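You operate a simulated robot arm through the tools that you are given. There is no shell and no other tool. Be economical: measure what you need, move in short steps, check, and stop when the job is done.

You are at the controls of a simulated two-armed robot. One attempt, no reset.

TASK
Shoot the sliding stop, lower the bar clamp lever, then lay the switch magnet in its frame and switch on.
Fine: lever fully down, fingers clear of it; the magnet lies lengthways inside the lines of the marked frame; hold it still while its knob is turned.

Only the result counts: the job must be done as asked and must still hold three seconds after the hand-in. Knocking over, shifting, dropping, spilling or breaking anything else fails it.

THE ROBOT
Two 7-joint arms with two-finger parallel grippers on one trunk, on a base that drives. Base frame: it is fixed to the floor where the robot stands at the start and does not move with it; the origin is under the middle of the robot, x ahead of it, y to its left, z up. Readings come in m, rad, newtons and seconds.
The left shoulder is at the start at [0.07, 0.133, 1.276], the right one opposite. With the tool pointing down near the work surface each hand reaches from about 0.1 to 0.62 m from the robot's upright axis, wherever it stands, measured 20 degrees to its own side. Places, roughly: bar clamp lever [0.5, 0.2, 1]; magnet knob [0.5, -0.3, 1]; marked frame [0.4, 0, 0.9]; sliding stop [0.5, -0.1, 0.9]. Payload 1.57 kg a hand.
Tool frame (each hand has its own): the origin (TCP) lies between the finger pads and is the grasp point; the fingertips stand 0.03 m ahead of it; z points along the fingers, y is the line along which they close. Largest opening 0.08 m; finger width 0.017, thickness 0.012; the body of the gripper, 0.04 by 0.082 m, starts 0.08 m behind the TCP.
Orientation is told as [roll, pitch, yaw] about the base's x, y, z axes, in that order, counted from this pose: with the fingers straight down and closing along the base's y, the tool's x points along the base's -x, its y along +y and its z along -z.

THE INTERFACE
- The arms move only by the tool arm_command. It takes "left_steps", "right_steps" or both (then of equal length, played together; a hand with none holds still); each is a list of rows, each a list of 7 numbers: the turn, a rotation vector about the tool's x, y, z in rad, then the shift along the tool's x, y, z in cm, then the opening, from 0 (shut) to 1 (fully open). In form: [[rx, ry, rz, dx, dy, dz, jaw], ...]. A call has 1 to 10 rows; each row shifts and turns the commanded pose from where the row before left it, along the tool's axes as they then stand. Each row takes 0.2 s and may step no farther than 0.05 m and 0.15 rad from the row before; otherwise, or with a gripper value out of range, the whole call is refused. A pose out of reach is approached as far as the arm can. The call stops where the force on the tool passes 60 N (or 10 N more than at its start, if that is more) or the arm is blocked; 0.2 s more then pass. Each finger travels about 0.153 m/s and halts on what it meets, pressing with about 30 N; the grip force reading is that of the motor and also rises with nothing between the fingers. The clock runs only during rows and for 0.2 s after the last one: add rows that do not move to give the fingers time. The reply holds the time, the measured pose of the TCP, the force on the tool along the base axes, the opening and the grip force, in the units named above and with some noise, with the torque about the TCP (base axes, N m) and any sound that the robot's microphone picked up.
- Cameras (640 x 400 px; columns grow to the right, rows downward): "scene" is now at [0.1402, -0.0152, 1.4913]; the picture's right is [-0.13, -0.99, 0.00], its down [-0.78, 0.10, -0.62] and it looks along [0.61, -0.08, -0.79] (base axes); focal length 281 px, centre (320, 200). "left" rides on the left gripper at [0.072, 0.007, -0.122] in its tool frame; the picture's right is [-0.09, 1.00, 0.00], its down [-0.84, -0.08, -0.54] and it looks along [-0.54, -0.05, 0.84] (tool axes); focal length 238 px, centre (320, 200). "right" rides on the right gripper at [0.072, -0.007, -0.122] in its tool frame; the picture's right is [0.09, 1.00, 0.00], its down [-0.84, 0.08, -0.54] and it looks along [-0.54, 0.05, 0.84] (tool axes); focal length 238 px, centre (320, 200). There is no depth. A picture from a camera that has moved, and an enlarged one, comes with that camera's place and axes in the base frame and with its lens. The place of the scene camera against the robot may be out by one fixed shift of up to 0.025 m in any direction.
- camera(camera): a new picture of that camera. No time passes.
- lift_body(by): slides the trunk up (or, below 0, down) by that many m; the arms and the scene camera ride with it, the base frame stays. It gives what a move gives, with no picture.
- steer(legs): drives the robot by 1 to 6 legs, each [ahead, left, turn to the left] in m, m and rad, along the robot's own axes; the way and the turn of a leg run together, so that a leg with both is an arc; at most 1.5 m and 3.142 rad a leg. The arms and the cameras ride along, it lands a little off, and it stops where it bumps. It gives what a move gives.
- aim_head(pan, tilt): turns the head with the scene camera to pan (to the left, within 1.501 rad either way) and tilt (down, from -0.506 to 1.204), counted from straight ahead of the robot. It gives what a move gives.
- enlarge(camera, box): a new picture of the part [left, top, right, bottom] of that camera's present view, enlarged. No time passes.
- job_done(): hands the job in; it is judged then, once.

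Work in short steps. Places have to be worked out from the pictures, the camera data and where the tool is seen: move nearer, look again, correct. Check each grasp and each placing, and mend what went wrong. You have 120 turns and 100 pictures in all, those below and enlarged ones among them. Open the grippers and draw the arms clear of the work before you hand the job in, unless the task says otherwise; then end with one line.

The tools are called after "Emit:" by a JSON object that holds its "name" and its "arguments". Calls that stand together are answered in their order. arm_command: Moves the arms, as the interface text tells. Its arguments: {"type":"object","properties":{"left_steps":{"type":"array","items":{"type":"array","items":{"type":"number"}}},"right_steps":{"type":"array","items":{"type":"array","items":{"type":"number"}}}},"required":[]} The other tools are called the same way: lift_body (by) slides the trunk up or down; steer (legs) drives the base; aim_head (pan, tilt) turns the head that bears the scene camera; camera (camera) takes a picture; enlarge (camera, box) takes an enlarged picture of a part of a camera's view; job_done () hands the job in.

At the start:

```text
time: 0.0
left_tool_pos: [0.3781, 0.0946, 1.2593]
left_orientation: [0.001, 0.0, -0.001]
left_wrist_force: [0.3, -0.1, -0.1]
left_torque: [0.0, 0.0, 0.02]
left_width: 0.0799
left_grasp_force: 0.0
right_tool_pos: [0.3935, -0.2167, 1.2254]
right_orientation: [0.0, 0.0, 0.001]
right_wrist_force: [0.4, -1.2, 0.4]
right_torque: [0.01, 0.01, -0.03]
right_width: 0.0799
right_grasp_force: 0.1
trunk travel left (down, up): [-0.85, 0.09]
robot x, y, heading: [0.0005, -0.004, 0.001]
head pan, tilt: [-0.127, 0.908]
```

scene: 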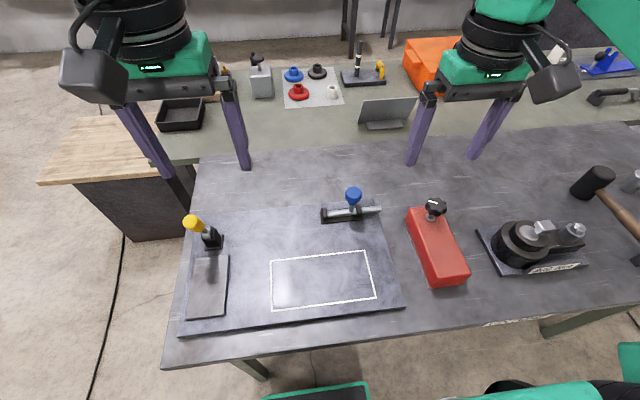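
right: 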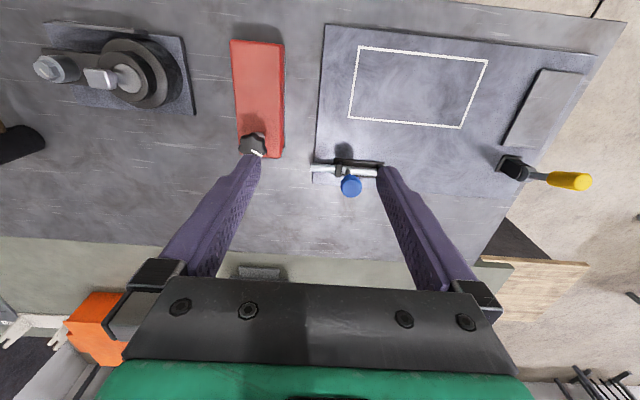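
left: 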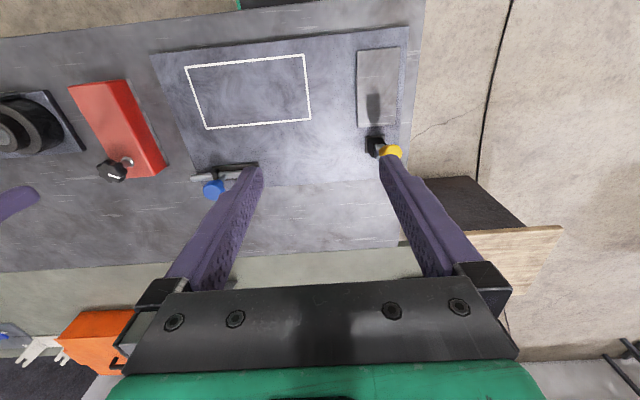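

The overview shows a bar clamp (yellow handle) at left, a sliding bolt with blue knob, a red magnet with black knob, and the white frame. I zoom in on each first.

Emit:
{"name": "enlarge", "arguments": {"camera": "scene", "box": [300, 170, 400, 232]}}

Emit:
{"name": "enlarge", "arguments": {"camera": "scene", "box": [160, 200, 280, 330]}}

Emit:
{"name": "enlarge", "arguments": {"camera": "scene", "box": [390, 185, 490, 295]}}

```text
6.40 times, centred on (350, 201) of scene
camera zoom: at [0.1402, -0.0152, 1.4913], right [-0.13, -0.99, 0.0], down [-0.78, 0.1, -0.62], along [0.61, -0.08, -0.79], focal length 1800 px, centre (128, 194)
```

zoom: 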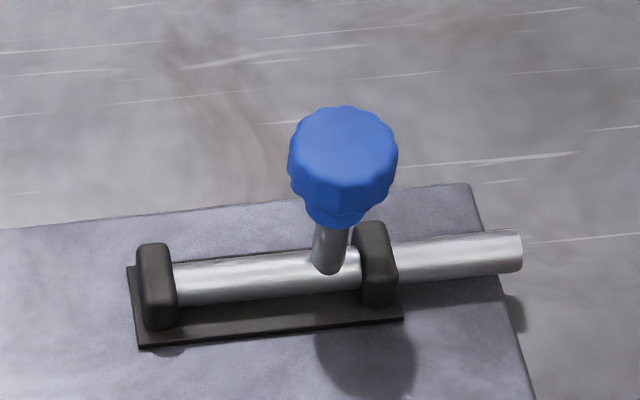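

```text
3.08 times, centred on (220, 265) of scene
camera zoom: at [0.1402, -0.0152, 1.4913], right [-0.13, -0.99, 0.0], down [-0.78, 0.1, -0.62], along [0.61, -0.08, -0.79], focal length 866 px, centre (628, 0)
```

zoom: 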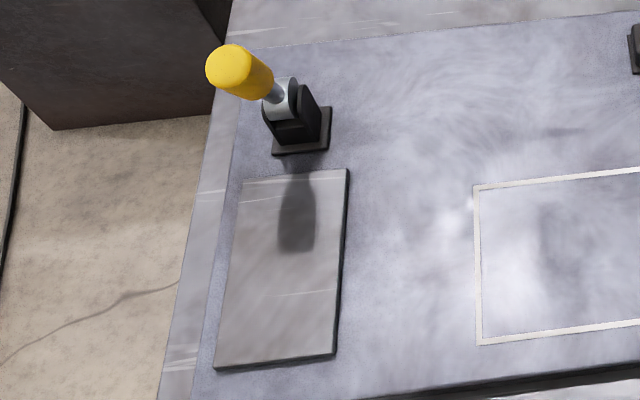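

```text
3.64 times, centred on (440, 240) of scene
camera zoom: at [0.1402, -0.0152, 1.4913], right [-0.13, -0.99, 0.0], down [-0.78, 0.1, -0.62], along [0.61, -0.08, -0.79], focal length 1023 px, centre (-116, 54)
```

zoom: 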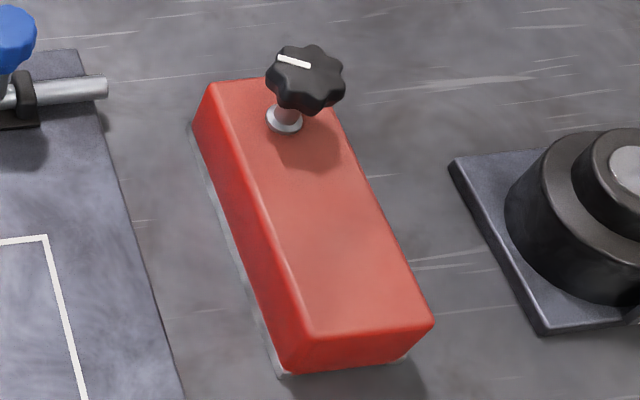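

I triangulate the blue knob from both wrist cameras at about [0.537, -0.144, 0.953]; the frame spans about x 0.314–0.434 and y -0.158–0.071. I bring the right hand above the blue knob.

Emit:
{"name": "arm_command", "arguments": {"right_steps": [[0, 0, 0, -2.4, 1.2, 2.9, 1], [0, 0, 0, -2.4, 1.2, 2.9, 1], [0, 0, 0, -2.4, 1.2, 2.9, 1], [0, 0, 0, -2.4, 1.2, 2.9, 1], [0, 0, 0, -2.4, 1.2, 2.9, 1], [0, 0, 0, -2.4, 1.2, 2.5, 1]]}}

Emit:
{"name": "camera", "arguments": {"camera": "right"}}

Emit:
{"name": "camera", "arguments": {"camera": "left"}}

```text
time: 1.4
left_tool_pos: [0.3793, 0.0951, 1.26]
left_orientation: [-0.002, 0.002, 0.001]
left_wrist_force: [0.2, -0.4, 0.6]
left_torque: [-0.04, 0.02, 0.02]
left_width: 0.0801
left_grasp_force: 0.1
right_tool_pos: [0.537, -0.1461, 1.0547]
right_orientation: [-0.002, 0.0, -0.002]
right_wrist_force: [0.5, 0.8, 0.1]
right_torque: [-0.02, -0.01, -0.03]
right_width: 0.0799
right_grasp_force: 0.1
trunk travel left (down, up): [-0.85, 0.09]
robot x, y, heading: [0.0012, -0.002, -0.0]
head pan, tilt: [-0.127, 0.908]
```

```text
93 pictures are left
camera right: at [0.4666, -0.1526, 1.1778], right [-0.09, 1.0, 0.0], down [0.84, 0.08, 0.54], along [0.54, 0.05, -0.84], focal length 238 px, centre (320, 200)
```

right: 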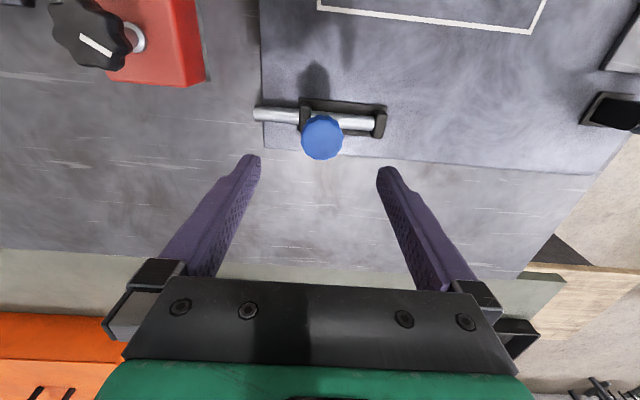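

```text
92 pictures are left
camera left: at [0.3081, 0.1019, 1.3835], right [0.09, 1.0, 0.0], down [0.84, -0.08, 0.54], along [0.54, -0.05, -0.84], focal length 238 px, centre (320, 200)
```

left: 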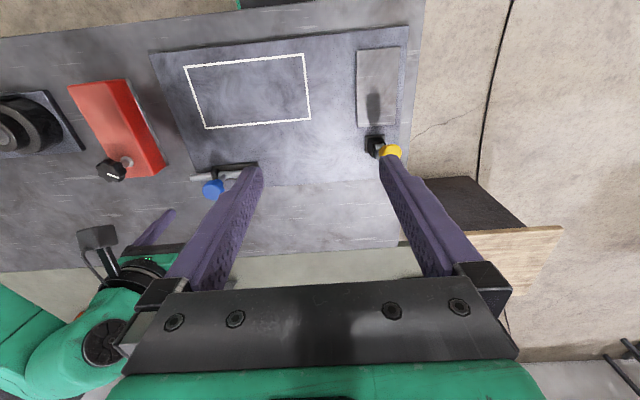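

The knob sits at about [0.539, -0.144], right under the hand. I go down and close on it.

Emit:
{"name": "arm_command", "arguments": {"right_steps": [[0, 0, 0, -0.2, 0.2, 3.2, 1], [0, 0, 0, 0, 0, 3.2, 1], [0, 0, 0, 0, 0, 2.9, 1], [0, 0, 0, 0, 0, 0, 0.3], [0, 0, 0, 0, 0, 0, 0.2]]}}

Emit:
{"name": "camera", "arguments": {"camera": "right"}}

```text
time: 2.6
left_tool_pos: [0.3771, 0.0957, 1.2605]
left_orientation: [-0.002, 0.0, 0.003]
left_wrist_force: [0.2, -0.3, -0.3]
left_torque: [0.0, 0.01, 0.0]
left_width: 0.0799
left_grasp_force: 0.2
right_tool_pos: [0.5375, -0.1441, 0.9629]
right_orientation: [-0.002, 0.001, -0.001]
right_wrist_force: [-0.1, 5.1, -2.8]
right_torque: [0.1, -0.53, 0.05]
right_width: 0.0395
right_grasp_force: 44.3
trunk travel left (down, up): [-0.85, 0.09]
robot x, y, heading: [0.0012, -0.0042, -0.002]
head pan, tilt: [-0.127, 0.908]
```

```text
91 pictures are left
camera right: at [0.4661, -0.1511, 1.0864], right [-0.09, 1.0, 0.0], down [0.84, 0.08, 0.54], along [0.54, 0.05, -0.84], focal length 238 px, centre (320, 200)
```

right: 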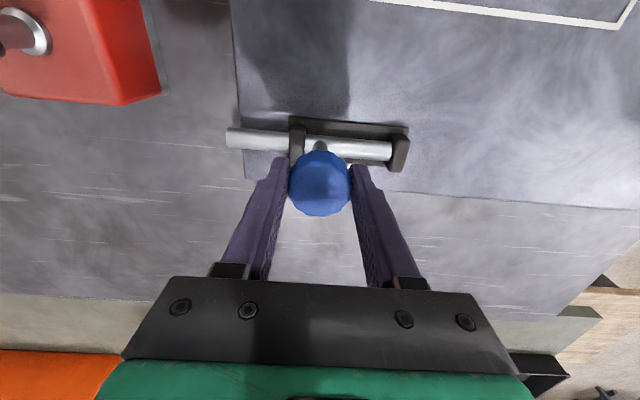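

The knob is held (width 0.0395). I slide it toward +y in 1 cm steps.

Emit:
{"name": "arm_command", "arguments": {"right_steps": [[0, 0, 0, 0, 1, 0, 0.2], [0, 0, 0, 0, 1, 0, 0.2], [0, 0, 0, 0, 1, 0, 0.2]]}}

Emit:
{"name": "camera", "arguments": {"camera": "right"}}

```text
time: 3.4
left_tool_pos: [0.3763, 0.0949, 1.2613]
left_orientation: [-0.003, -0.003, -0.001]
left_wrist_force: [-0.2, -0.2, 0.1]
left_torque: [-0.02, -0.03, -0.01]
left_width: 0.0797
left_grasp_force: 0.0
right_tool_pos: [0.5379, -0.1154, 0.9637]
right_orientation: [0.0, 0.0, -0.002]
right_wrist_force: [-3.7, 0.0, 6.9]
right_torque: [-0.37, 1.19, -0.15]
right_width: 0.0395
right_grasp_force: 45.1
trunk travel left (down, up): [-0.85, 0.09]
robot x, y, heading: [-0.0024, 0.0003, 0.003]
head pan, tilt: [-0.127, 0.908]
```

```text
90 pictures are left
camera right: at [0.466, -0.121, 1.0863], right [-0.09, 1.0, 0.0], down [0.84, 0.08, 0.54], along [0.54, 0.05, -0.84], focal length 238 px, centre (320, 200)
```

right: 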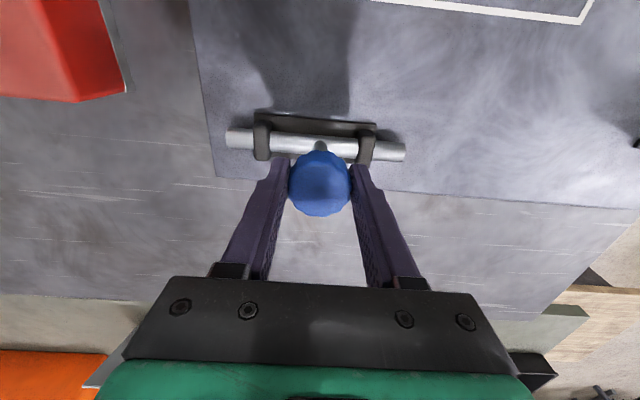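

It slides freely; the rod is emerging on the left side. I continue to the end stop.

Emit:
{"name": "arm_command", "arguments": {"right_steps": [[0, 0, 0, 0, 0.8, 0, 0.2], [0, 0, 0, 0, 0.7, 0, 0.2], [0, 0, 0, 0, 0.6, 0, 0.2], [0, 0, 0, 0, 0.5, 0, 0.2], [0, 0, 0, 0, 0.5, 0, 0.2]]}}

Emit:
{"name": "camera", "arguments": {"camera": "right"}}

```text
time: 4.6
left_tool_pos: [0.3735, 0.0859, 1.2636]
left_orientation: [0.004, -0.004, -0.001]
left_wrist_force: [-0.6, 0.6, -0.1]
left_torque: [-0.01, 0.05, 0.0]
left_width: 0.0801
left_grasp_force: 0.0
right_tool_pos: [0.5379, -0.0943, 0.9617]
right_orientation: [0.0, -0.007, -0.007]
right_wrist_force: [2.1, -29.1, 29.0]
right_torque: [-0.73, 0.19, -0.16]
right_width: 0.0394
right_grasp_force: 45.0
trunk travel left (down, up): [-0.85, 0.09]
robot x, y, heading: [0.0032, -0.0031, -0.004]
head pan, tilt: [-0.127, 0.908]
```

```text
89 pictures are left
camera right: at [0.4652, -0.0997, 1.0855], right [-0.08, 1.0, 0.0], down [0.83, 0.07, 0.55], along [0.55, 0.05, -0.84], focal length 238 px, centre (320, 200)
```

right: 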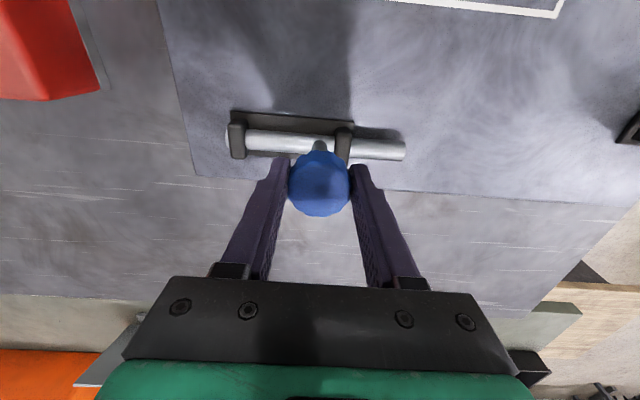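

The end stop is reached (29 N, travel about 5 cm). I relax, release, and rise.

Emit:
{"name": "arm_command", "arguments": {"right_steps": [[0, 0, 0, 0, -0.7, 0, 0.2], [0, 0, 0, 0, 0, 0, 0.75], [0, 0, 0, 0, 0, 0, 0.75], [0, 0, 0, 0, 0, -4, 0.75], [0, 0, 0, 0, 0, -5, 0.8], [0, 0, 0, 0, -2, -4, 1]]}}

Emit:
{"name": "camera", "arguments": {"camera": "right"}}

Emit:
{"name": "camera", "arguments": {"camera": "scene"}}

```text
time: 6.0
left_tool_pos: [0.377, 0.0925, 1.2608]
left_orientation: [0.0, -0.001, 0.001]
left_wrist_force: [-0.7, -0.1, 0.2]
left_torque: [-0.01, 0.01, 0.01]
left_width: 0.0799
left_grasp_force: 0.1
right_tool_pos: [0.5344, -0.1105, 1.092]
right_orientation: [0.002, 0.0, 0.0]
right_wrist_force: [-1.3, -1.1, 0.4]
right_torque: [0.02, 0.02, -0.01]
right_width: 0.0802
right_grasp_force: 0.1
trunk travel left (down, up): [-0.85, 0.09]
robot x, y, heading: [0.0024, 0.0002, -0.002]
head pan, tilt: [-0.127, 0.908]
```

```text
88 pictures are left
camera right: at [0.463, -0.1176, 1.215], right [-0.09, 1.0, 0.0], down [0.84, 0.08, 0.54], along [0.54, 0.05, -0.84], focal length 238 px, centre (320, 200)
```

right: 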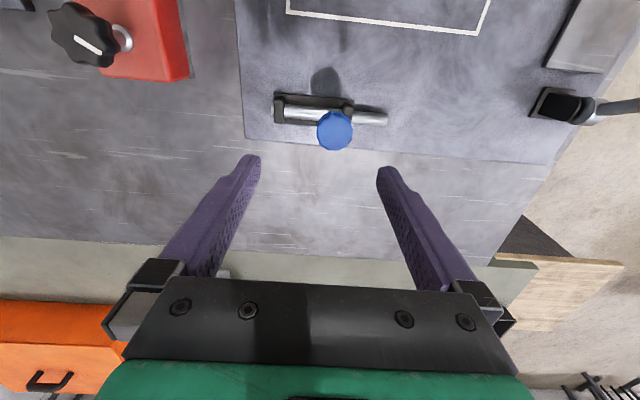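

```text
87 pictures are left
camera scene: at [0.1387, -0.0172, 1.4914], right [-0.13, -0.99, 0.0], down [-0.78, 0.1, -0.62], along [0.61, -0.08, -0.79], focal length 281 px, centre (320, 200)
```

scene: 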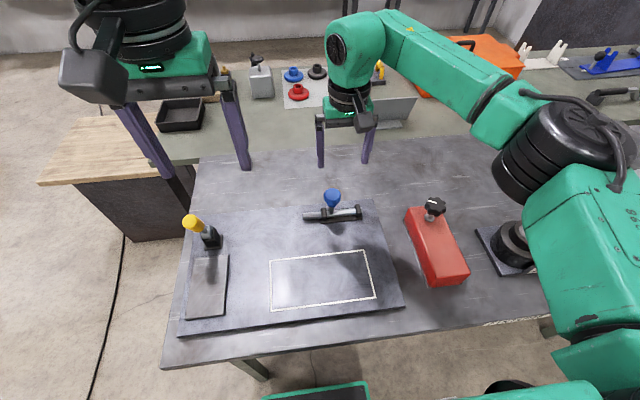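

The bolt is fully shot. I draw the right hand away and bring the left hand, shut, over the lever (handle tip near [0.461, 0.208, 1.012], pivot near [0.497, 0.203]).

Emit:
{"name": "arm_command", "arguments": {"left_steps": [[0, 0, 0, -2.3, 2.75, 2.75, 0], [0, 0, 0, -2.3, 2.75, 2.75, 0], [0, 0, 0, -2.3, 2.75, 2.75, 0], [0, 0, 0, -2.3, 2.75, 2.75, 0]], "right_steps": [[0, 0, 0, 2.5, -4, -1, 1], [0, 0, 0, 2.5, -4, -1, 1], [0, 0, 0, 2.5, -4, -1, 1], [0, 0, 0, 2.5, -4, -1, 1]]}}

Emit:
{"name": "camera", "arguments": {"camera": "left"}}

Emit:
{"name": "enlarge", "arguments": {"camera": "right", "box": [440, 0, 640, 200]}}

```text
time: 7.0
left_tool_pos: [0.4676, 0.2063, 1.1521]
left_orientation: [0.0, 0.001, 0.0]
left_wrist_force: [0.1, 0.2, -0.1]
left_torque: [0.06, -0.01, 0.05]
left_width: 0.0001
left_grasp_force: 21.6
right_tool_pos: [0.4364, -0.2675, 1.1334]
right_orientation: [0.0, 0.0, 0.0]
right_wrist_force: [0.0, -0.3, 0.1]
right_torque: [-0.04, -0.02, -0.01]
right_width: 0.0799
right_grasp_force: 0.1
trunk travel left (down, up): [-0.85, 0.09]
robot x, y, heading: [0.0007, 0.0038, -0.003]
head pan, tilt: [-0.127, 0.908]
```

```text
86 pictures are left
camera left: at [0.3971, 0.2121, 1.2748], right [0.09, 1.0, 0.0], down [0.84, -0.08, 0.54], along [0.54, -0.05, -0.84], focal length 238 px, centre (320, 200)
```

left: 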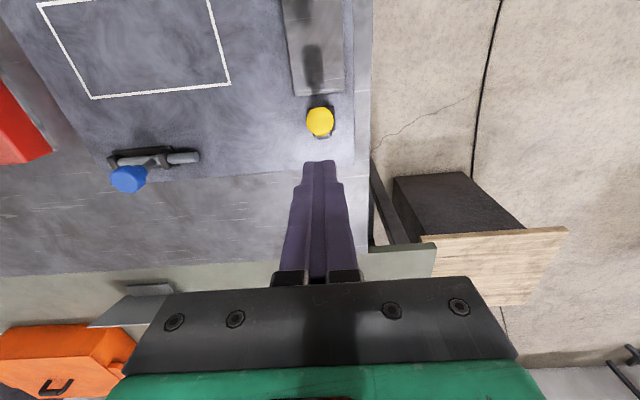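

```text
2.00 times, centred on (540, 100) of right
camera zoom: at [0.3646, -0.2746, 1.2559], right [-0.09, 1.0, 0.0], down [0.84, 0.08, 0.54], along [0.54, 0.05, -0.84], focal length 477 px, centre (-120, 400)
```

zoom: 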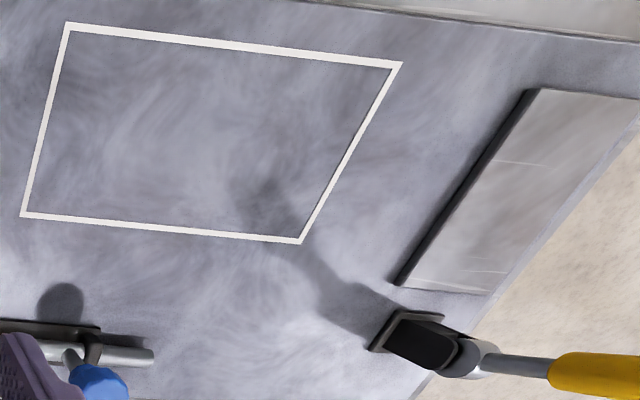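

The handle top is at about [0.463, 0.206, 1.02]. I go behind it (+x side) with shut fingers, then look.

Emit:
{"name": "arm_command", "arguments": {"left_steps": [[0, 0, 0, -4.1, 0, 0, 0], [0, 0, 0, 0, 0, 4.2, 0], [0, 0, 0, 0, 0, 4.2, 0], [0, 0, 0, 0, 0, 4.1, 0]]}}

Emit:
{"name": "camera", "arguments": {"camera": "left"}}

Emit:
{"name": "enlarge", "arguments": {"camera": "scene", "box": [140, 140, 300, 260]}}

```text
time: 8.0
left_tool_pos: [0.5135, 0.203, 1.0249]
left_orientation: [-0.001, 0.0, 0.0]
left_wrist_force: [0.2, -0.6, 0.2]
left_torque: [-0.01, 0.02, -0.01]
left_width: 0.0
left_grasp_force: 21.6
right_tool_pos: [0.4381, -0.2681, 1.1318]
right_orientation: [0.0, 0.002, 0.0]
right_wrist_force: [1.5, 0.6, 0.4]
right_torque: [0.0, -0.02, 0.0]
right_width: 0.0799
right_grasp_force: 0.1
trunk travel left (down, up): [-0.85, 0.09]
robot x, y, heading: [0.0015, -0.0012, 0.001]
head pan, tilt: [-0.127, 0.908]
```

```text
84 pictures are left
camera left: at [0.4412, 0.2102, 1.1482], right [0.09, 1.0, 0.0], down [0.84, -0.08, 0.54], along [0.54, -0.05, -0.84], focal length 238 px, centre (320, 200)
```

left: 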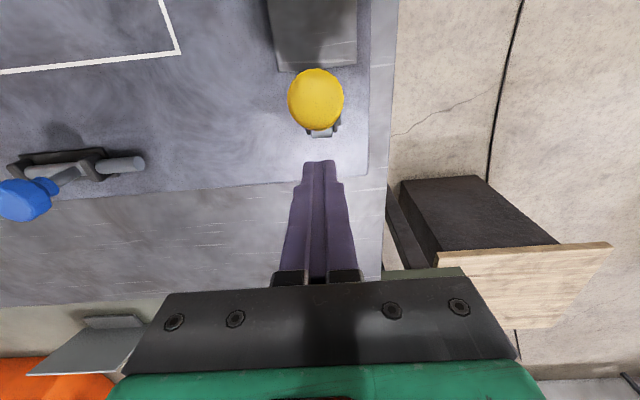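

```text
3.33 times, centred on (220, 200) of scene
camera zoom: at [0.1418, -0.0153, 1.4912], right [-0.13, -0.99, 0.0], down [-0.78, 0.1, -0.61], along [0.61, -0.08, -0.79], focal length 938 px, centre (653, 200)
```

zoom: 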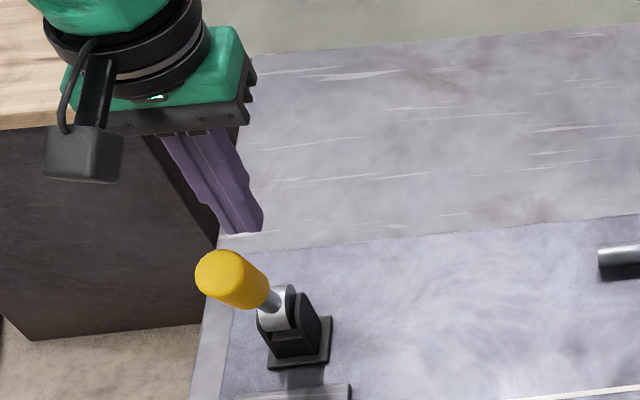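

Fingers are behind the handle. I begin pulling it toward the robot and watch the force.

Emit:
{"name": "arm_command", "arguments": {"left_steps": [[0, 0, 0, 2.6, 0.3, -0.2, 0], [0, 0, 0, 1.6, 0, 0.4, 0], [0, 0, 0, 1.5, 0, 0.5, 0]]}}

Emit:
{"name": "camera", "arguments": {"camera": "left"}}

Emit:
{"name": "enlarge", "arguments": {"camera": "scene", "box": [140, 140, 300, 260]}}

```text
time: 8.8
left_tool_pos: [0.4562, 0.2089, 1.0186]
left_orientation: [-0.002, -0.002, 0.002]
left_wrist_force: [0.4, 0.2, 0.4]
left_torque: [0.02, -0.02, 0.03]
left_width: 0.0
left_grasp_force: 21.2
right_tool_pos: [0.4378, -0.2678, 1.1327]
right_orientation: [-0.001, 0.0, 0.0]
right_wrist_force: [0.3, 0.7, 0.5]
right_torque: [-0.01, 0.01, -0.02]
right_width: 0.0799
right_grasp_force: 0.0
trunk travel left (down, up): [-0.85, 0.09]
robot x, y, heading: [-0.0015, -0.0003, 0.002]
head pan, tilt: [-0.127, 0.908]
```

```text
82 pictures are left
camera left: at [0.384, 0.2151, 1.1423], right [0.09, 1.0, 0.0], down [0.84, -0.08, 0.54], along [0.54, -0.05, -0.84], focal length 238 px, centre (320, 200)
```

left: 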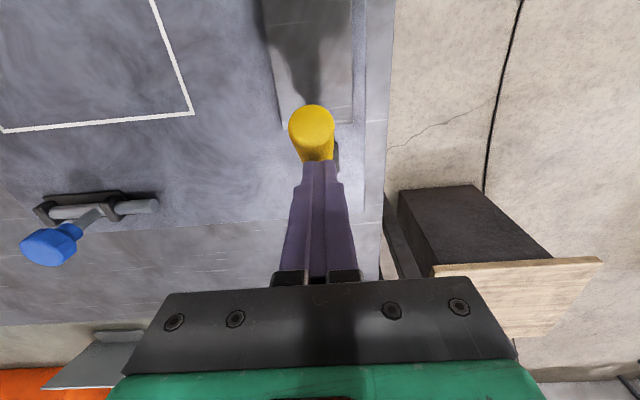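

```text
3.33 times, centred on (220, 200) of scene
camera zoom: at [0.1402, -0.0151, 1.4914], right [-0.13, -0.99, 0.0], down [-0.78, 0.1, -0.62], along [0.61, -0.08, -0.79], focal length 938 px, centre (653, 200)
```

zoom: 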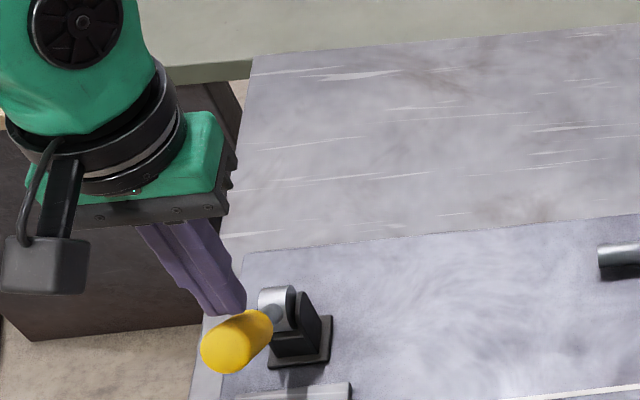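

The lever turns easily toward the robot. I follow the arc down.

Emit:
{"name": "arm_command", "arguments": {"left_steps": [[0, 0, 0, 2.3, -0.2, 1.3, 0], [0, 0, 0, 1.8, 0, 2.0, 0], [0, 0, 0, 1.3, 0, 2.3, 0]]}}

Emit:
{"name": "camera", "arguments": {"camera": "left"}}

Emit:
{"name": "enlarge", "arguments": {"camera": "scene", "box": [140, 180, 300, 300]}}

```text
time: 9.6
left_tool_pos: [0.4001, 0.2044, 0.9628]
left_orientation: [0.001, -0.001, 0.002]
left_wrist_force: [0.2, 0.7, 0.3]
left_torque: [0.0, -0.01, -0.01]
left_width: 0.0001
left_grasp_force: 20.8
right_tool_pos: [0.4374, -0.2688, 1.1336]
right_orientation: [0.001, -0.001, 0.0]
right_wrist_force: [0.9, 0.2, -0.4]
right_torque: [-0.02, 0.01, -0.01]
right_width: 0.0802
right_grasp_force: 0.0
trunk travel left (down, up): [-0.85, 0.09]
robot x, y, heading: [-0.0001, -0.0013, -0.001]
head pan, tilt: [-0.127, 0.908]
```

```text
80 pictures are left
camera left: at [0.3287, 0.2114, 1.0859], right [0.09, 1.0, 0.0], down [0.84, -0.08, 0.54], along [0.54, -0.05, -0.84], focal length 238 px, centre (320, 200)
```

left: 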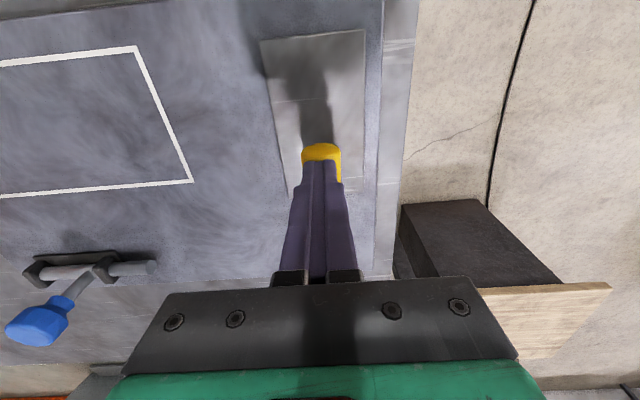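

```text
3.33 times, centred on (220, 240) of scene
camera zoom: at [0.14, -0.015, 1.4914], right [-0.13, -0.99, 0.0], down [-0.78, 0.1, -0.62], along [0.61, -0.08, -0.79], focal length 938 px, centre (653, 67)
```

zoom: 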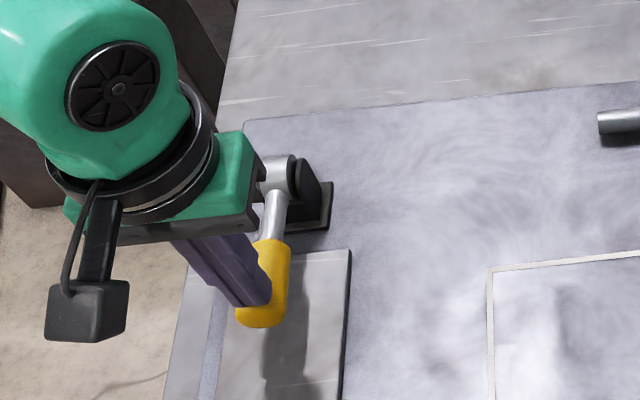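

The handle is near horizontal under the fingertips. I press down until it stops.

Emit:
{"name": "arm_command", "arguments": {"left_steps": [[0, 0, 0, 0.2, 0.2, 1, 0], [0, 0, 0, 0, 0, 0.8, 0], [0, 0, 0, 0, 0, 0.8, 0], [0, 0, 0, 0, 0, 0.8, 0], [0, 0, 0, 0, 0, 0.8, 0], [0, 0, 0, 0, 0, 0.8, 0]]}}

Emit:
{"name": "enlarge", "arguments": {"camera": "scene", "box": [140, 180, 300, 300]}}

Emit:
{"name": "camera", "arguments": {"camera": "left"}}

```text
time: 10.2
left_tool_pos: [0.3982, 0.205, 0.9584]
left_orientation: [-0.008, -0.024, 0.002]
left_wrist_force: [-15.6, 1.7, 38.1]
left_torque: [0.06, 0.27, 0.18]
left_width: 0.0002
left_grasp_force: 21.2
right_tool_pos: [0.4304, -0.268, 1.1363]
right_orientation: [0.003, -0.008, -0.001]
right_wrist_force: [0.4, 0.4, -0.1]
right_torque: [0.0, 0.02, 0.01]
right_width: 0.08
right_grasp_force: 0.1
trunk travel left (down, up): [-0.85, 0.09]
robot x, y, heading: [-0.0023, 0.001, -0.005]
head pan, tilt: [-0.127, 0.908]
stopped in row 2 (left hand): the force on the tool passed its limit (the readings are from after the stop); the commanded pose is now the measured one
```

```text
3.33 times, centred on (220, 240) of scene
camera zoom: at [0.1307, -0.0161, 1.4925], right [-0.13, -0.99, 0.0], down [-0.78, 0.1, -0.62], along [0.62, -0.08, -0.78], focal length 938 px, centre (653, 67)
```

zoom: 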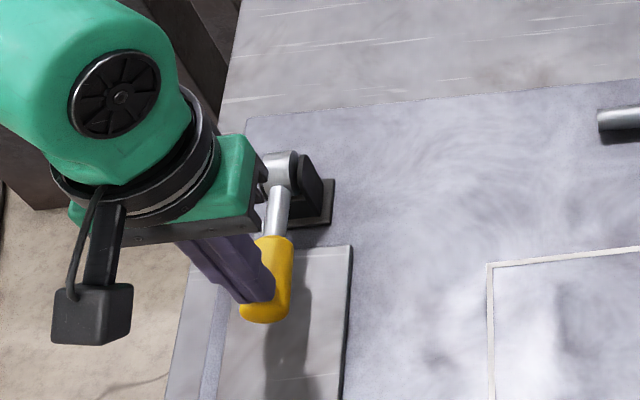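

```text
77 pictures are left
camera left: at [0.3245, 0.2128, 1.0804], right [0.09, 1.0, -0.01], down [0.82, -0.07, 0.56], along [0.56, -0.06, -0.83], focal length 238 px, centre (320, 200)
```

left: 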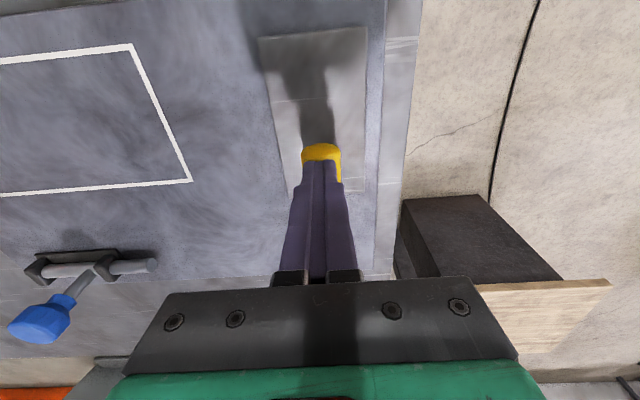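

It met a hard stop at fingertip z ≈ 0.928. I lift off and look at the lever angle to check that this is really fully down.

Emit:
{"name": "arm_command", "arguments": {"left_steps": [[0, 0, 0, 0, 0, -3, 0], [0, 0, 0, 4, 0, -4, 0], [0, 0, 0, 4, 0, -3, 0], [0, 0, 0, 0, -4, 0, 0]]}}

Emit:
{"name": "camera", "arguments": {"camera": "left"}}

Emit:
{"name": "enlarge", "arguments": {"camera": "scene", "box": [150, 200, 270, 290]}}

Emit:
{"name": "enlarge", "arguments": {"camera": "right", "box": [440, 0, 640, 200]}}

```text
refused: row 2 steps farther than a row can; nothing moved
```

```text
76 pictures are left
camera left: at [0.3245, 0.2128, 1.0804], right [0.09, 1.0, -0.01], down [0.82, -0.07, 0.56], along [0.56, -0.06, -0.83], focal length 238 px, centre (320, 200)
```

left: 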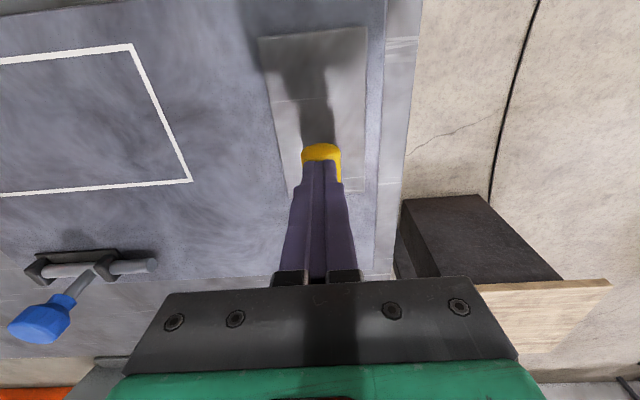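

```text
4.44 times, centred on (210, 245) of scene
camera zoom: at [0.1307, -0.0161, 1.4925], right [-0.13, -0.99, 0.0], down [-0.78, 0.1, -0.62], along [0.62, -0.08, -0.78], focal length 1250 px, centre (809, 0)
```

zoom: 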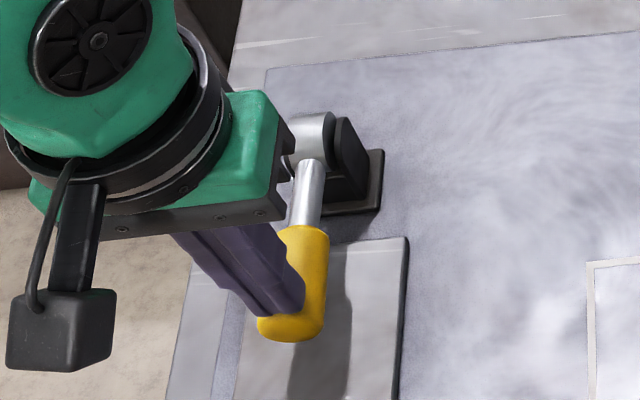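

```text
2.00 times, centred on (540, 100) of right
camera zoom: at [0.3582, -0.2748, 1.2581], right [-0.09, 1.0, 0.0], down [0.83, 0.08, 0.55], along [0.55, 0.05, -0.84], focal length 477 px, centre (-120, 400)
```

zoom: 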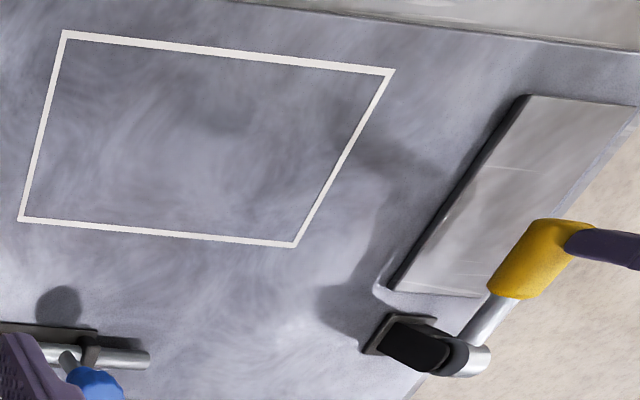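

The lift was refused (step too long); I redo it with shorter rows.

Emit:
{"name": "arm_command", "arguments": {"left_steps": [[0, 0, 0, 0, 0, -3, 0], [0, 0, 0, 2.5, 0, -4, 0], [0, 0, 0, 3, 0, -3, 0], [0, 0, 0, 3, 0, -2, 0]]}}

Emit:
{"name": "camera", "arguments": {"camera": "left"}}

Emit:
{"name": "enlarge", "arguments": {"camera": "scene", "box": [150, 200, 270, 290]}}

Emit:
{"name": "enlarge", "arguments": {"camera": "right", "box": [540, 60, 640, 160]}}

```text
time: 11.2
left_tool_pos: [0.3138, 0.2053, 1.0704]
left_orientation: [-0.004, -0.017, 0.002]
left_wrist_force: [0.0, -0.4, -0.5]
left_torque: [-0.01, 0.0, -0.03]
left_width: 0.0001
left_grasp_force: 21.2
right_tool_pos: [0.4385, -0.2685, 1.133]
right_orientation: [-0.001, 0.001, 0.0]
right_wrist_force: [-0.5, -0.4, -0.1]
right_torque: [0.0, 0.01, 0.02]
right_width: 0.0799
right_grasp_force: 0.1
trunk travel left (down, up): [-0.85, 0.09]
robot x, y, heading: [0.0008, -0.0025, -0.004]
head pan, tilt: [-0.127, 0.908]
```

```text
73 pictures are left
camera left: at [0.241, 0.2124, 1.1927], right [0.09, 1.0, 0.0], down [0.83, -0.07, 0.56], along [0.55, -0.05, -0.83], focal length 238 px, centre (320, 200)
```

left: 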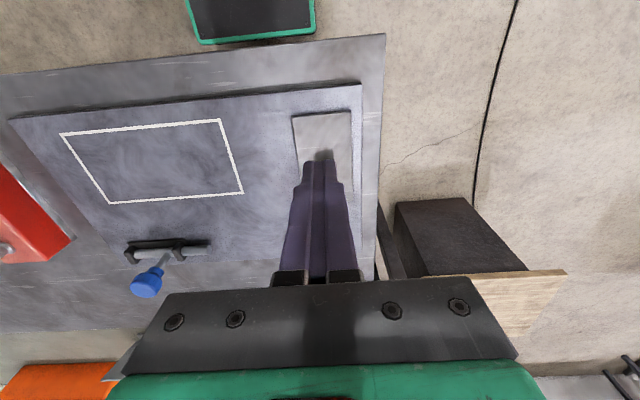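

```text
4.44 times, centred on (210, 245) of scene
camera zoom: at [0.1406, -0.015, 1.4913], right [-0.13, -0.99, 0.0], down [-0.78, 0.1, -0.61], along [0.61, -0.08, -0.79], focal length 1250 px, centre (809, 0)
```

zoom: 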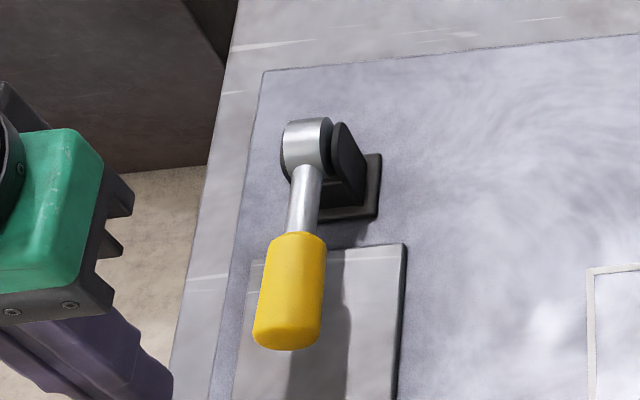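

```text
4.00 times, centred on (590, 110) of right
camera zoom: at [0.3663, -0.2741, 1.2554], right [-0.09, 1.0, 0.0], down [0.84, 0.08, 0.54], along [0.54, 0.05, -0.84], focal length 953 px, centre (-760, 560)
```

zoom: 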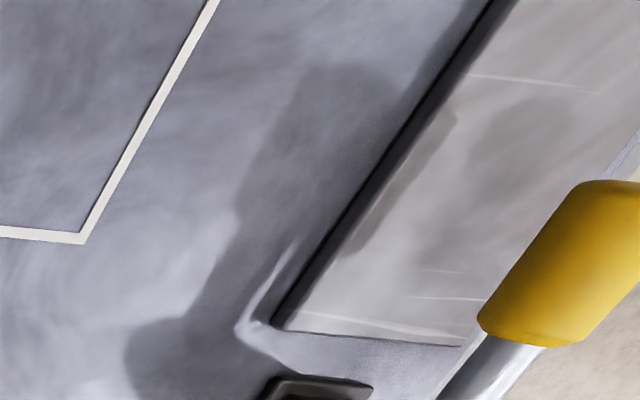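

The lever looks horizontal (axis from about [0.444, z 0.918] to [0.399, z 0.915]). I press once more, slowly, near its end to be sure it is on its stop.

Emit:
{"name": "arm_command", "arguments": {"left_steps": [[0, 0.017, 0, -4, 0, 2, 0], [0, 0, 0, -3.6, 0.1, 2, 0], [0, 0, 0, 0, 0, 4, 0], [0, 0, 0, 0, 0, 2.2, 0], [0, 0, 0, 0, 0, 0.4, 0], [0, 0, 0, 0, 0, 0.4, 0], [0, 0, 0, 0, 0, 0.4, 0], [0, 0, 0, 0, 0, 0.4, 0], [0, 0, 0, 0, 0, 0.4, 0], [0, 0, 0, 0, 0, 0.4, 0]]}}

Emit:
{"name": "enlarge", "arguments": {"camera": "scene", "box": [150, 200, 270, 290]}}

```text
time: 13.3
left_tool_pos: [0.3931, 0.2067, 0.9592]
left_orientation: [-0.009, -0.026, 0.005]
left_wrist_force: [-12.6, 2.8, 33.9]
left_torque: [0.09, 0.08, 0.06]
left_width: 0.0
left_grasp_force: 21.0
right_tool_pos: [0.4309, -0.2676, 1.1356]
right_orientation: [-0.001, -0.005, 0.0]
right_wrist_force: [0.5, -0.5, -0.5]
right_torque: [-0.03, 0.0, -0.03]
right_width: 0.0798
right_grasp_force: 0.1
trunk travel left (down, up): [-0.85, 0.09]
robot x, y, heading: [-0.0002, -0.002, 0.004]
head pan, tilt: [-0.127, 0.908]
stopped in row 10 (left hand): the force on the tool passed its limit (the readings are from after the stop); the commanded pose is now the measured one
```

```text
4.44 times, centred on (210, 245) of scene
camera zoom: at [0.1314, -0.0156, 1.4921], right [-0.13, -0.99, 0.0], down [-0.78, 0.1, -0.62], along [0.62, -0.08, -0.78], focal length 1250 px, centre (809, 0)
```

zoom: 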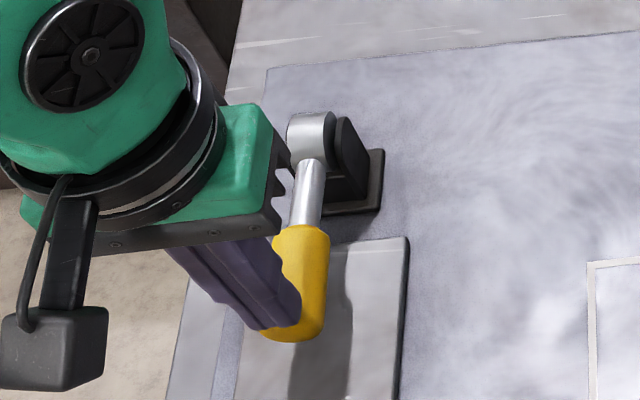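

Same height at high force, so the lever is on its stop. I raise and withdraw the left hand, opening it, and look at the magnet with the right camera.

Emit:
{"name": "arm_command", "arguments": {"left_steps": [[0, 0, 0, 0, 0, -4, 0], [0, 0, 0, 0, 0, -5, 0], [0, 0.026, 0, 2, 0, -4, 0.5], [0, 0, 0, 3, 0, -3, 1], [0, 0, 0, 3, 0, 0, 1]]}}

Emit:
{"name": "camera", "arguments": {"camera": "right"}}

Emit:
{"name": "enlarge", "arguments": {"camera": "scene", "box": [380, 180, 500, 300]}}

Emit:
{"name": "camera", "arguments": {"camera": "left"}}

```text
time: 14.5
left_tool_pos: [0.3143, 0.2085, 1.1154]
left_orientation: [-0.008, 0.008, 0.003]
left_wrist_force: [0.2, -0.7, 0.8]
left_torque: [0.01, -0.01, -0.04]
left_width: 0.0799
left_grasp_force: 0.3
right_tool_pos: [0.4347, -0.2678, 1.1328]
right_orientation: [0.0, -0.002, -0.002]
right_wrist_force: [-0.7, 0.0, 1.1]
right_torque: [0.0, -0.02, -0.02]
right_width: 0.0802
right_grasp_force: 0.0
trunk travel left (down, up): [-0.85, 0.09]
robot x, y, heading: [0.001, -0.001, -0.001]
head pan, tilt: [-0.127, 0.908]
```

```text
69 pictures are left
camera right: at [0.364, -0.2738, 1.2563], right [-0.09, 1.0, 0.0], down [0.84, 0.08, 0.54], along [0.54, 0.05, -0.84], focal length 238 px, centre (320, 200)
```

right: 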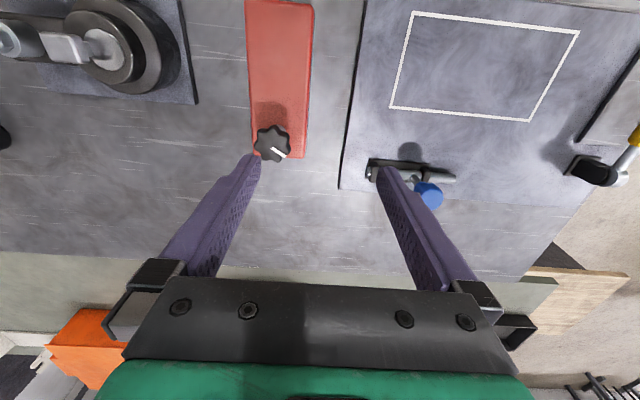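

```text
3.33 times, centred on (440, 240) of scene
camera zoom: at [0.1377, -0.0148, 1.4916], right [-0.13, -0.99, 0.0], down [-0.78, 0.1, -0.62], along [0.61, -0.08, -0.79], focal length 938 px, centre (-80, 67)
```

zoom: 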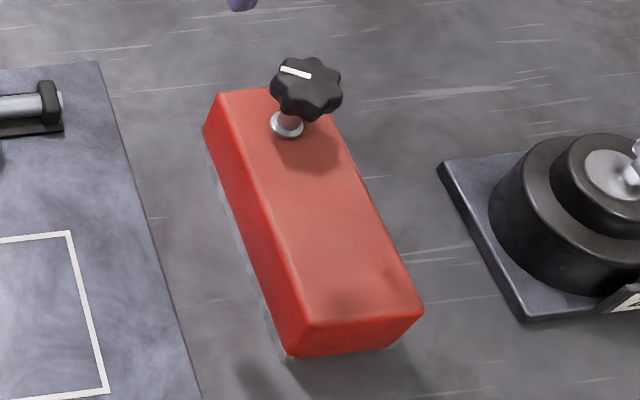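

```text
67 pictures are left
camera left: at [0.2449, 0.2159, 1.2386], right [0.09, 1.0, -0.01], down [0.84, -0.07, 0.54], along [0.53, -0.06, -0.84], focal length 238 px, centre (320, 200)
```

left: 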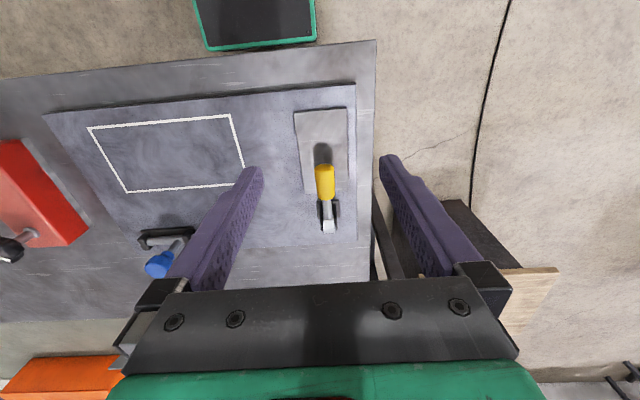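

I move the right hand back and higher to see the whole magnet.

Emit:
{"name": "arm_command", "arguments": {"right_steps": [[0, 0, 0, 1.5, -1.7, -3, 1], [0, 0, 0, 1.5, -1.7, -3, 1], [0, 0, 0, 1.5, -1.7, -3, 1]]}}

Emit:
{"name": "enlarge", "arguments": {"camera": "right", "box": [160, 0, 480, 200]}}

```text
time: 15.3
left_tool_pos: [0.3163, 0.2084, 1.1145]
left_orientation: [-0.008, 0.009, 0.004]
left_wrist_force: [0.5, 0.6, 0.1]
left_torque: [-0.05, -0.02, 0.01]
left_width: 0.0799
left_grasp_force: 0.1
right_tool_pos: [0.3927, -0.3179, 1.2223]
right_orientation: [-0.001, 0.0, 0.0]
right_wrist_force: [0.4, -0.4, 0.1]
right_torque: [0.03, 0.01, 0.0]
right_width: 0.0799
right_grasp_force: 0.0
trunk travel left (down, up): [-0.85, 0.09]
robot x, y, heading: [-0.0005, 0.0008, 0.001]
head pan, tilt: [-0.127, 0.908]
```

```text
2.00 times, centred on (320, 100) of right
camera zoom: at [0.3215, -0.324, 1.3447], right [-0.09, 1.0, 0.0], down [0.84, 0.08, 0.54], along [0.54, 0.05, -0.84], focal length 477 px, centre (320, 400)
```

zoom: 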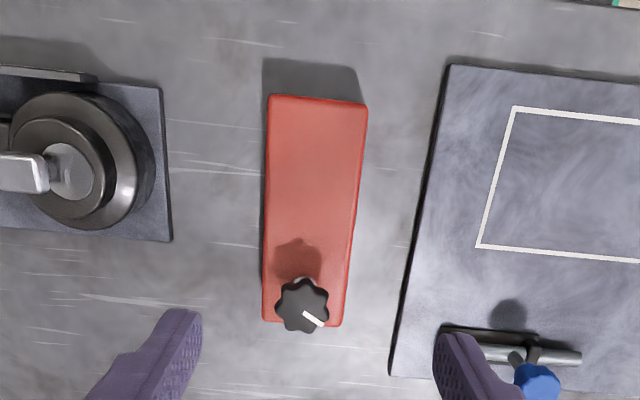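

The magnet's axis is along x, centre near [0.42, -0.325], about 0.19 × 0.077 — a tight fit in the jaw. I lower the open hand to just above it to compare the widths.

Emit:
{"name": "arm_command", "arguments": {"right_steps": [[0, 0, 0, -0.3, -0.1, 4, 1], [0, 0, 0, -0.3, -0.1, 4, 1], [0, 0, 0, -0.3, -0.1, 4, 1], [0, 0, 0, -0.3, -0.1, 4, 1], [0, 0, 0, -0.3, -0.1, 4, 1], [0, 0, 0, -0.2, -0.2, 4, 1]]}}

Emit:
{"name": "camera", "arguments": {"camera": "right"}}

Emit:
{"name": "enlarge", "arguments": {"camera": "scene", "box": [360, 160, 520, 300]}}

```text
time: 16.7
left_tool_pos: [0.3177, 0.2084, 1.115]
left_orientation: [-0.01, 0.011, 0.004]
left_wrist_force: [-0.3, -0.1, 0.6]
left_torque: [0.0, 0.0, -0.03]
left_width: 0.0798
left_grasp_force: 0.1
right_tool_pos: [0.412, -0.325, 0.9835]
right_orientation: [0.001, -0.001, 0.001]
right_wrist_force: [0.0, -0.5, -0.8]
right_torque: [0.01, -0.01, -0.01]
right_width: 0.0801
right_grasp_force: 0.1
trunk travel left (down, up): [-0.85, 0.09]
robot x, y, heading: [-0.0004, 0.001, -0.004]
head pan, tilt: [-0.127, 0.908]
```

```text
65 pictures are left
camera right: at [0.3408, -0.3317, 1.1056], right [-0.09, 1.0, 0.0], down [0.84, 0.08, 0.54], along [0.54, 0.05, -0.84], focal length 238 px, centre (320, 200)
```

right: 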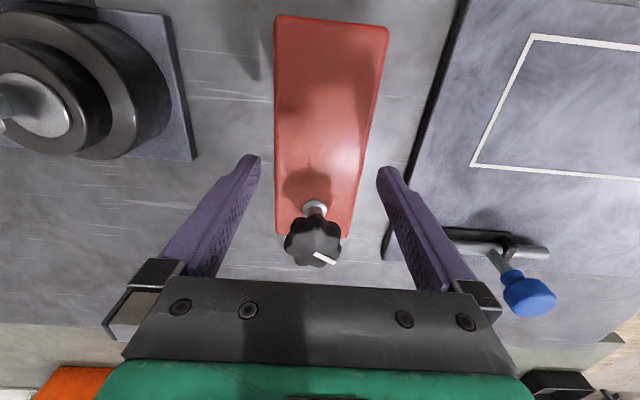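

```text
2.86 times, centred on (440, 230) of scene
camera zoom: at [0.1411, -0.0152, 1.4913], right [-0.13, -0.99, 0.0], down [-0.78, 0.1, -0.61], along [0.61, -0.08, -0.79], focal length 804 px, centre (-23, 114)
```

zoom: 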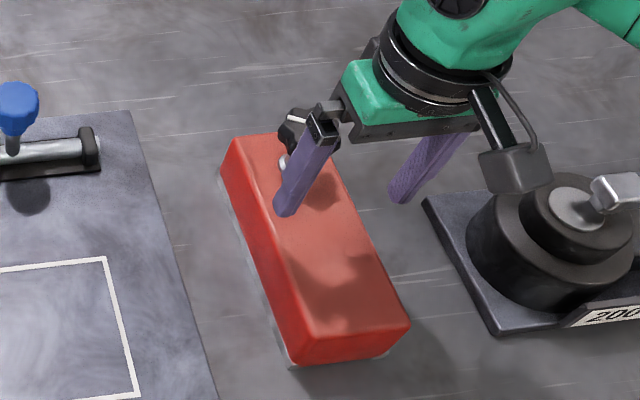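

Refined estimate: top z ≈ 0.91, width ≈ 0.074, centre y ≈ -0.325, x 0.327–0.509; knob at x ≈ 0.476. I lower to just above the top and check clearance.

Emit:
{"name": "arm_command", "arguments": {"right_steps": [[0, 0, 0, 0, 0, 2, 1], [0, 0, 0, 0, 0, 1, 1], [0, 0, 0, 0, 0, 0, 1]]}}

Emit:
{"name": "enlarge", "arguments": {"camera": "right", "box": [200, 80, 440, 260]}}

```text
time: 17.5
left_tool_pos: [0.3163, 0.2085, 1.1139]
left_orientation: [-0.009, 0.008, 0.003]
left_wrist_force: [0.1, 0.7, -0.5]
left_torque: [0.04, 0.0, -0.02]
left_width: 0.0799
left_grasp_force: 0.0
right_tool_pos: [0.4094, -0.3245, 0.9511]
right_orientation: [0.0, 0.001, 0.0]
right_wrist_force: [-0.9, 0.2, 0.0]
right_torque: [0.0, -0.03, -0.01]
right_width: 0.08
right_grasp_force: 0.0
trunk travel left (down, up): [-0.85, 0.09]
robot x, y, heading: [0.0062, 0.0006, 0.001]
head pan, tilt: [-0.127, 0.908]
```

```text
2.22 times, centred on (320, 170) of right
camera zoom: at [0.3387, -0.3319, 1.0746], right [-0.09, 1.0, 0.0], down [0.84, 0.08, 0.54], along [0.54, 0.05, -0.84], focal length 530 px, centre (320, 267)
```

zoom: 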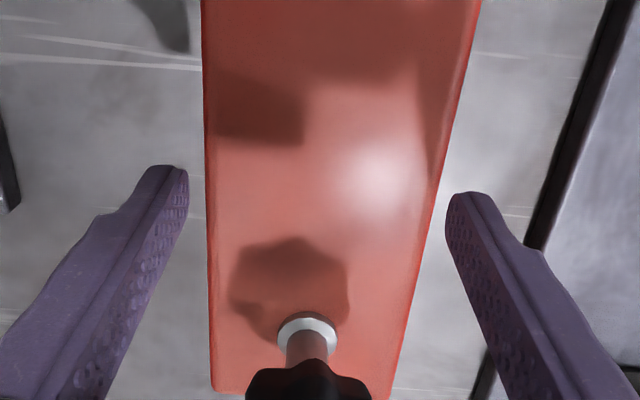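

The block sits about 2–3 mm to the +y side between the fingers. I shift +y by 2.5 mm and go down a little, then recheck.

Emit:
{"name": "arm_command", "arguments": {"right_steps": [[0, 0, 0, 0, 0.25, 0, 1], [0, 0, 0, 0, 0, 0.6, 1], [0, 0, 0, 0, 0, 0, 1]]}}

Emit:
{"name": "enlarge", "arguments": {"camera": "right", "box": [200, 80, 440, 260]}}

```text
time: 18.3
left_tool_pos: [0.3161, 0.2084, 1.1145]
left_orientation: [-0.009, 0.01, 0.005]
left_wrist_force: [-0.4, 0.3, -0.7]
left_torque: [0.01, 0.02, -0.01]
left_width: 0.08
left_grasp_force: 0.1
right_tool_pos: [0.4091, -0.324, 0.9478]
right_orientation: [0.001, 0.001, 0.0]
right_wrist_force: [-0.9, -0.4, 0.4]
right_torque: [-0.01, -0.01, 0.03]
right_width: 0.0801
right_grasp_force: 0.0
trunk travel left (down, up): [-0.85, 0.09]
robot x, y, heading: [0.002, 0.0023, -0.002]
head pan, tilt: [-0.127, 0.908]
```

```text
2.22 times, centred on (320, 170) of right
camera zoom: at [0.3382, -0.3299, 1.0696], right [-0.09, 1.0, 0.0], down [0.84, 0.08, 0.54], along [0.54, 0.05, -0.84], focal length 530 px, centre (320, 267)
```

zoom: 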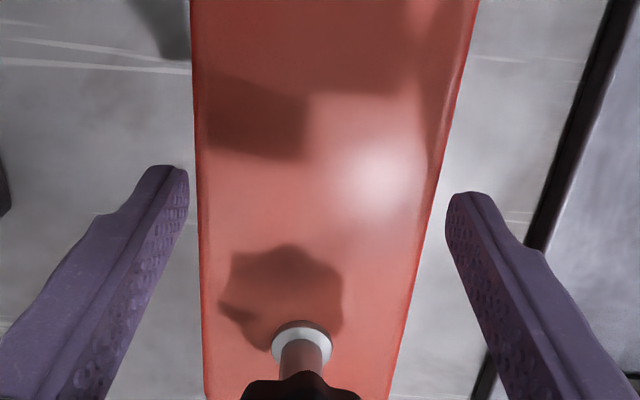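

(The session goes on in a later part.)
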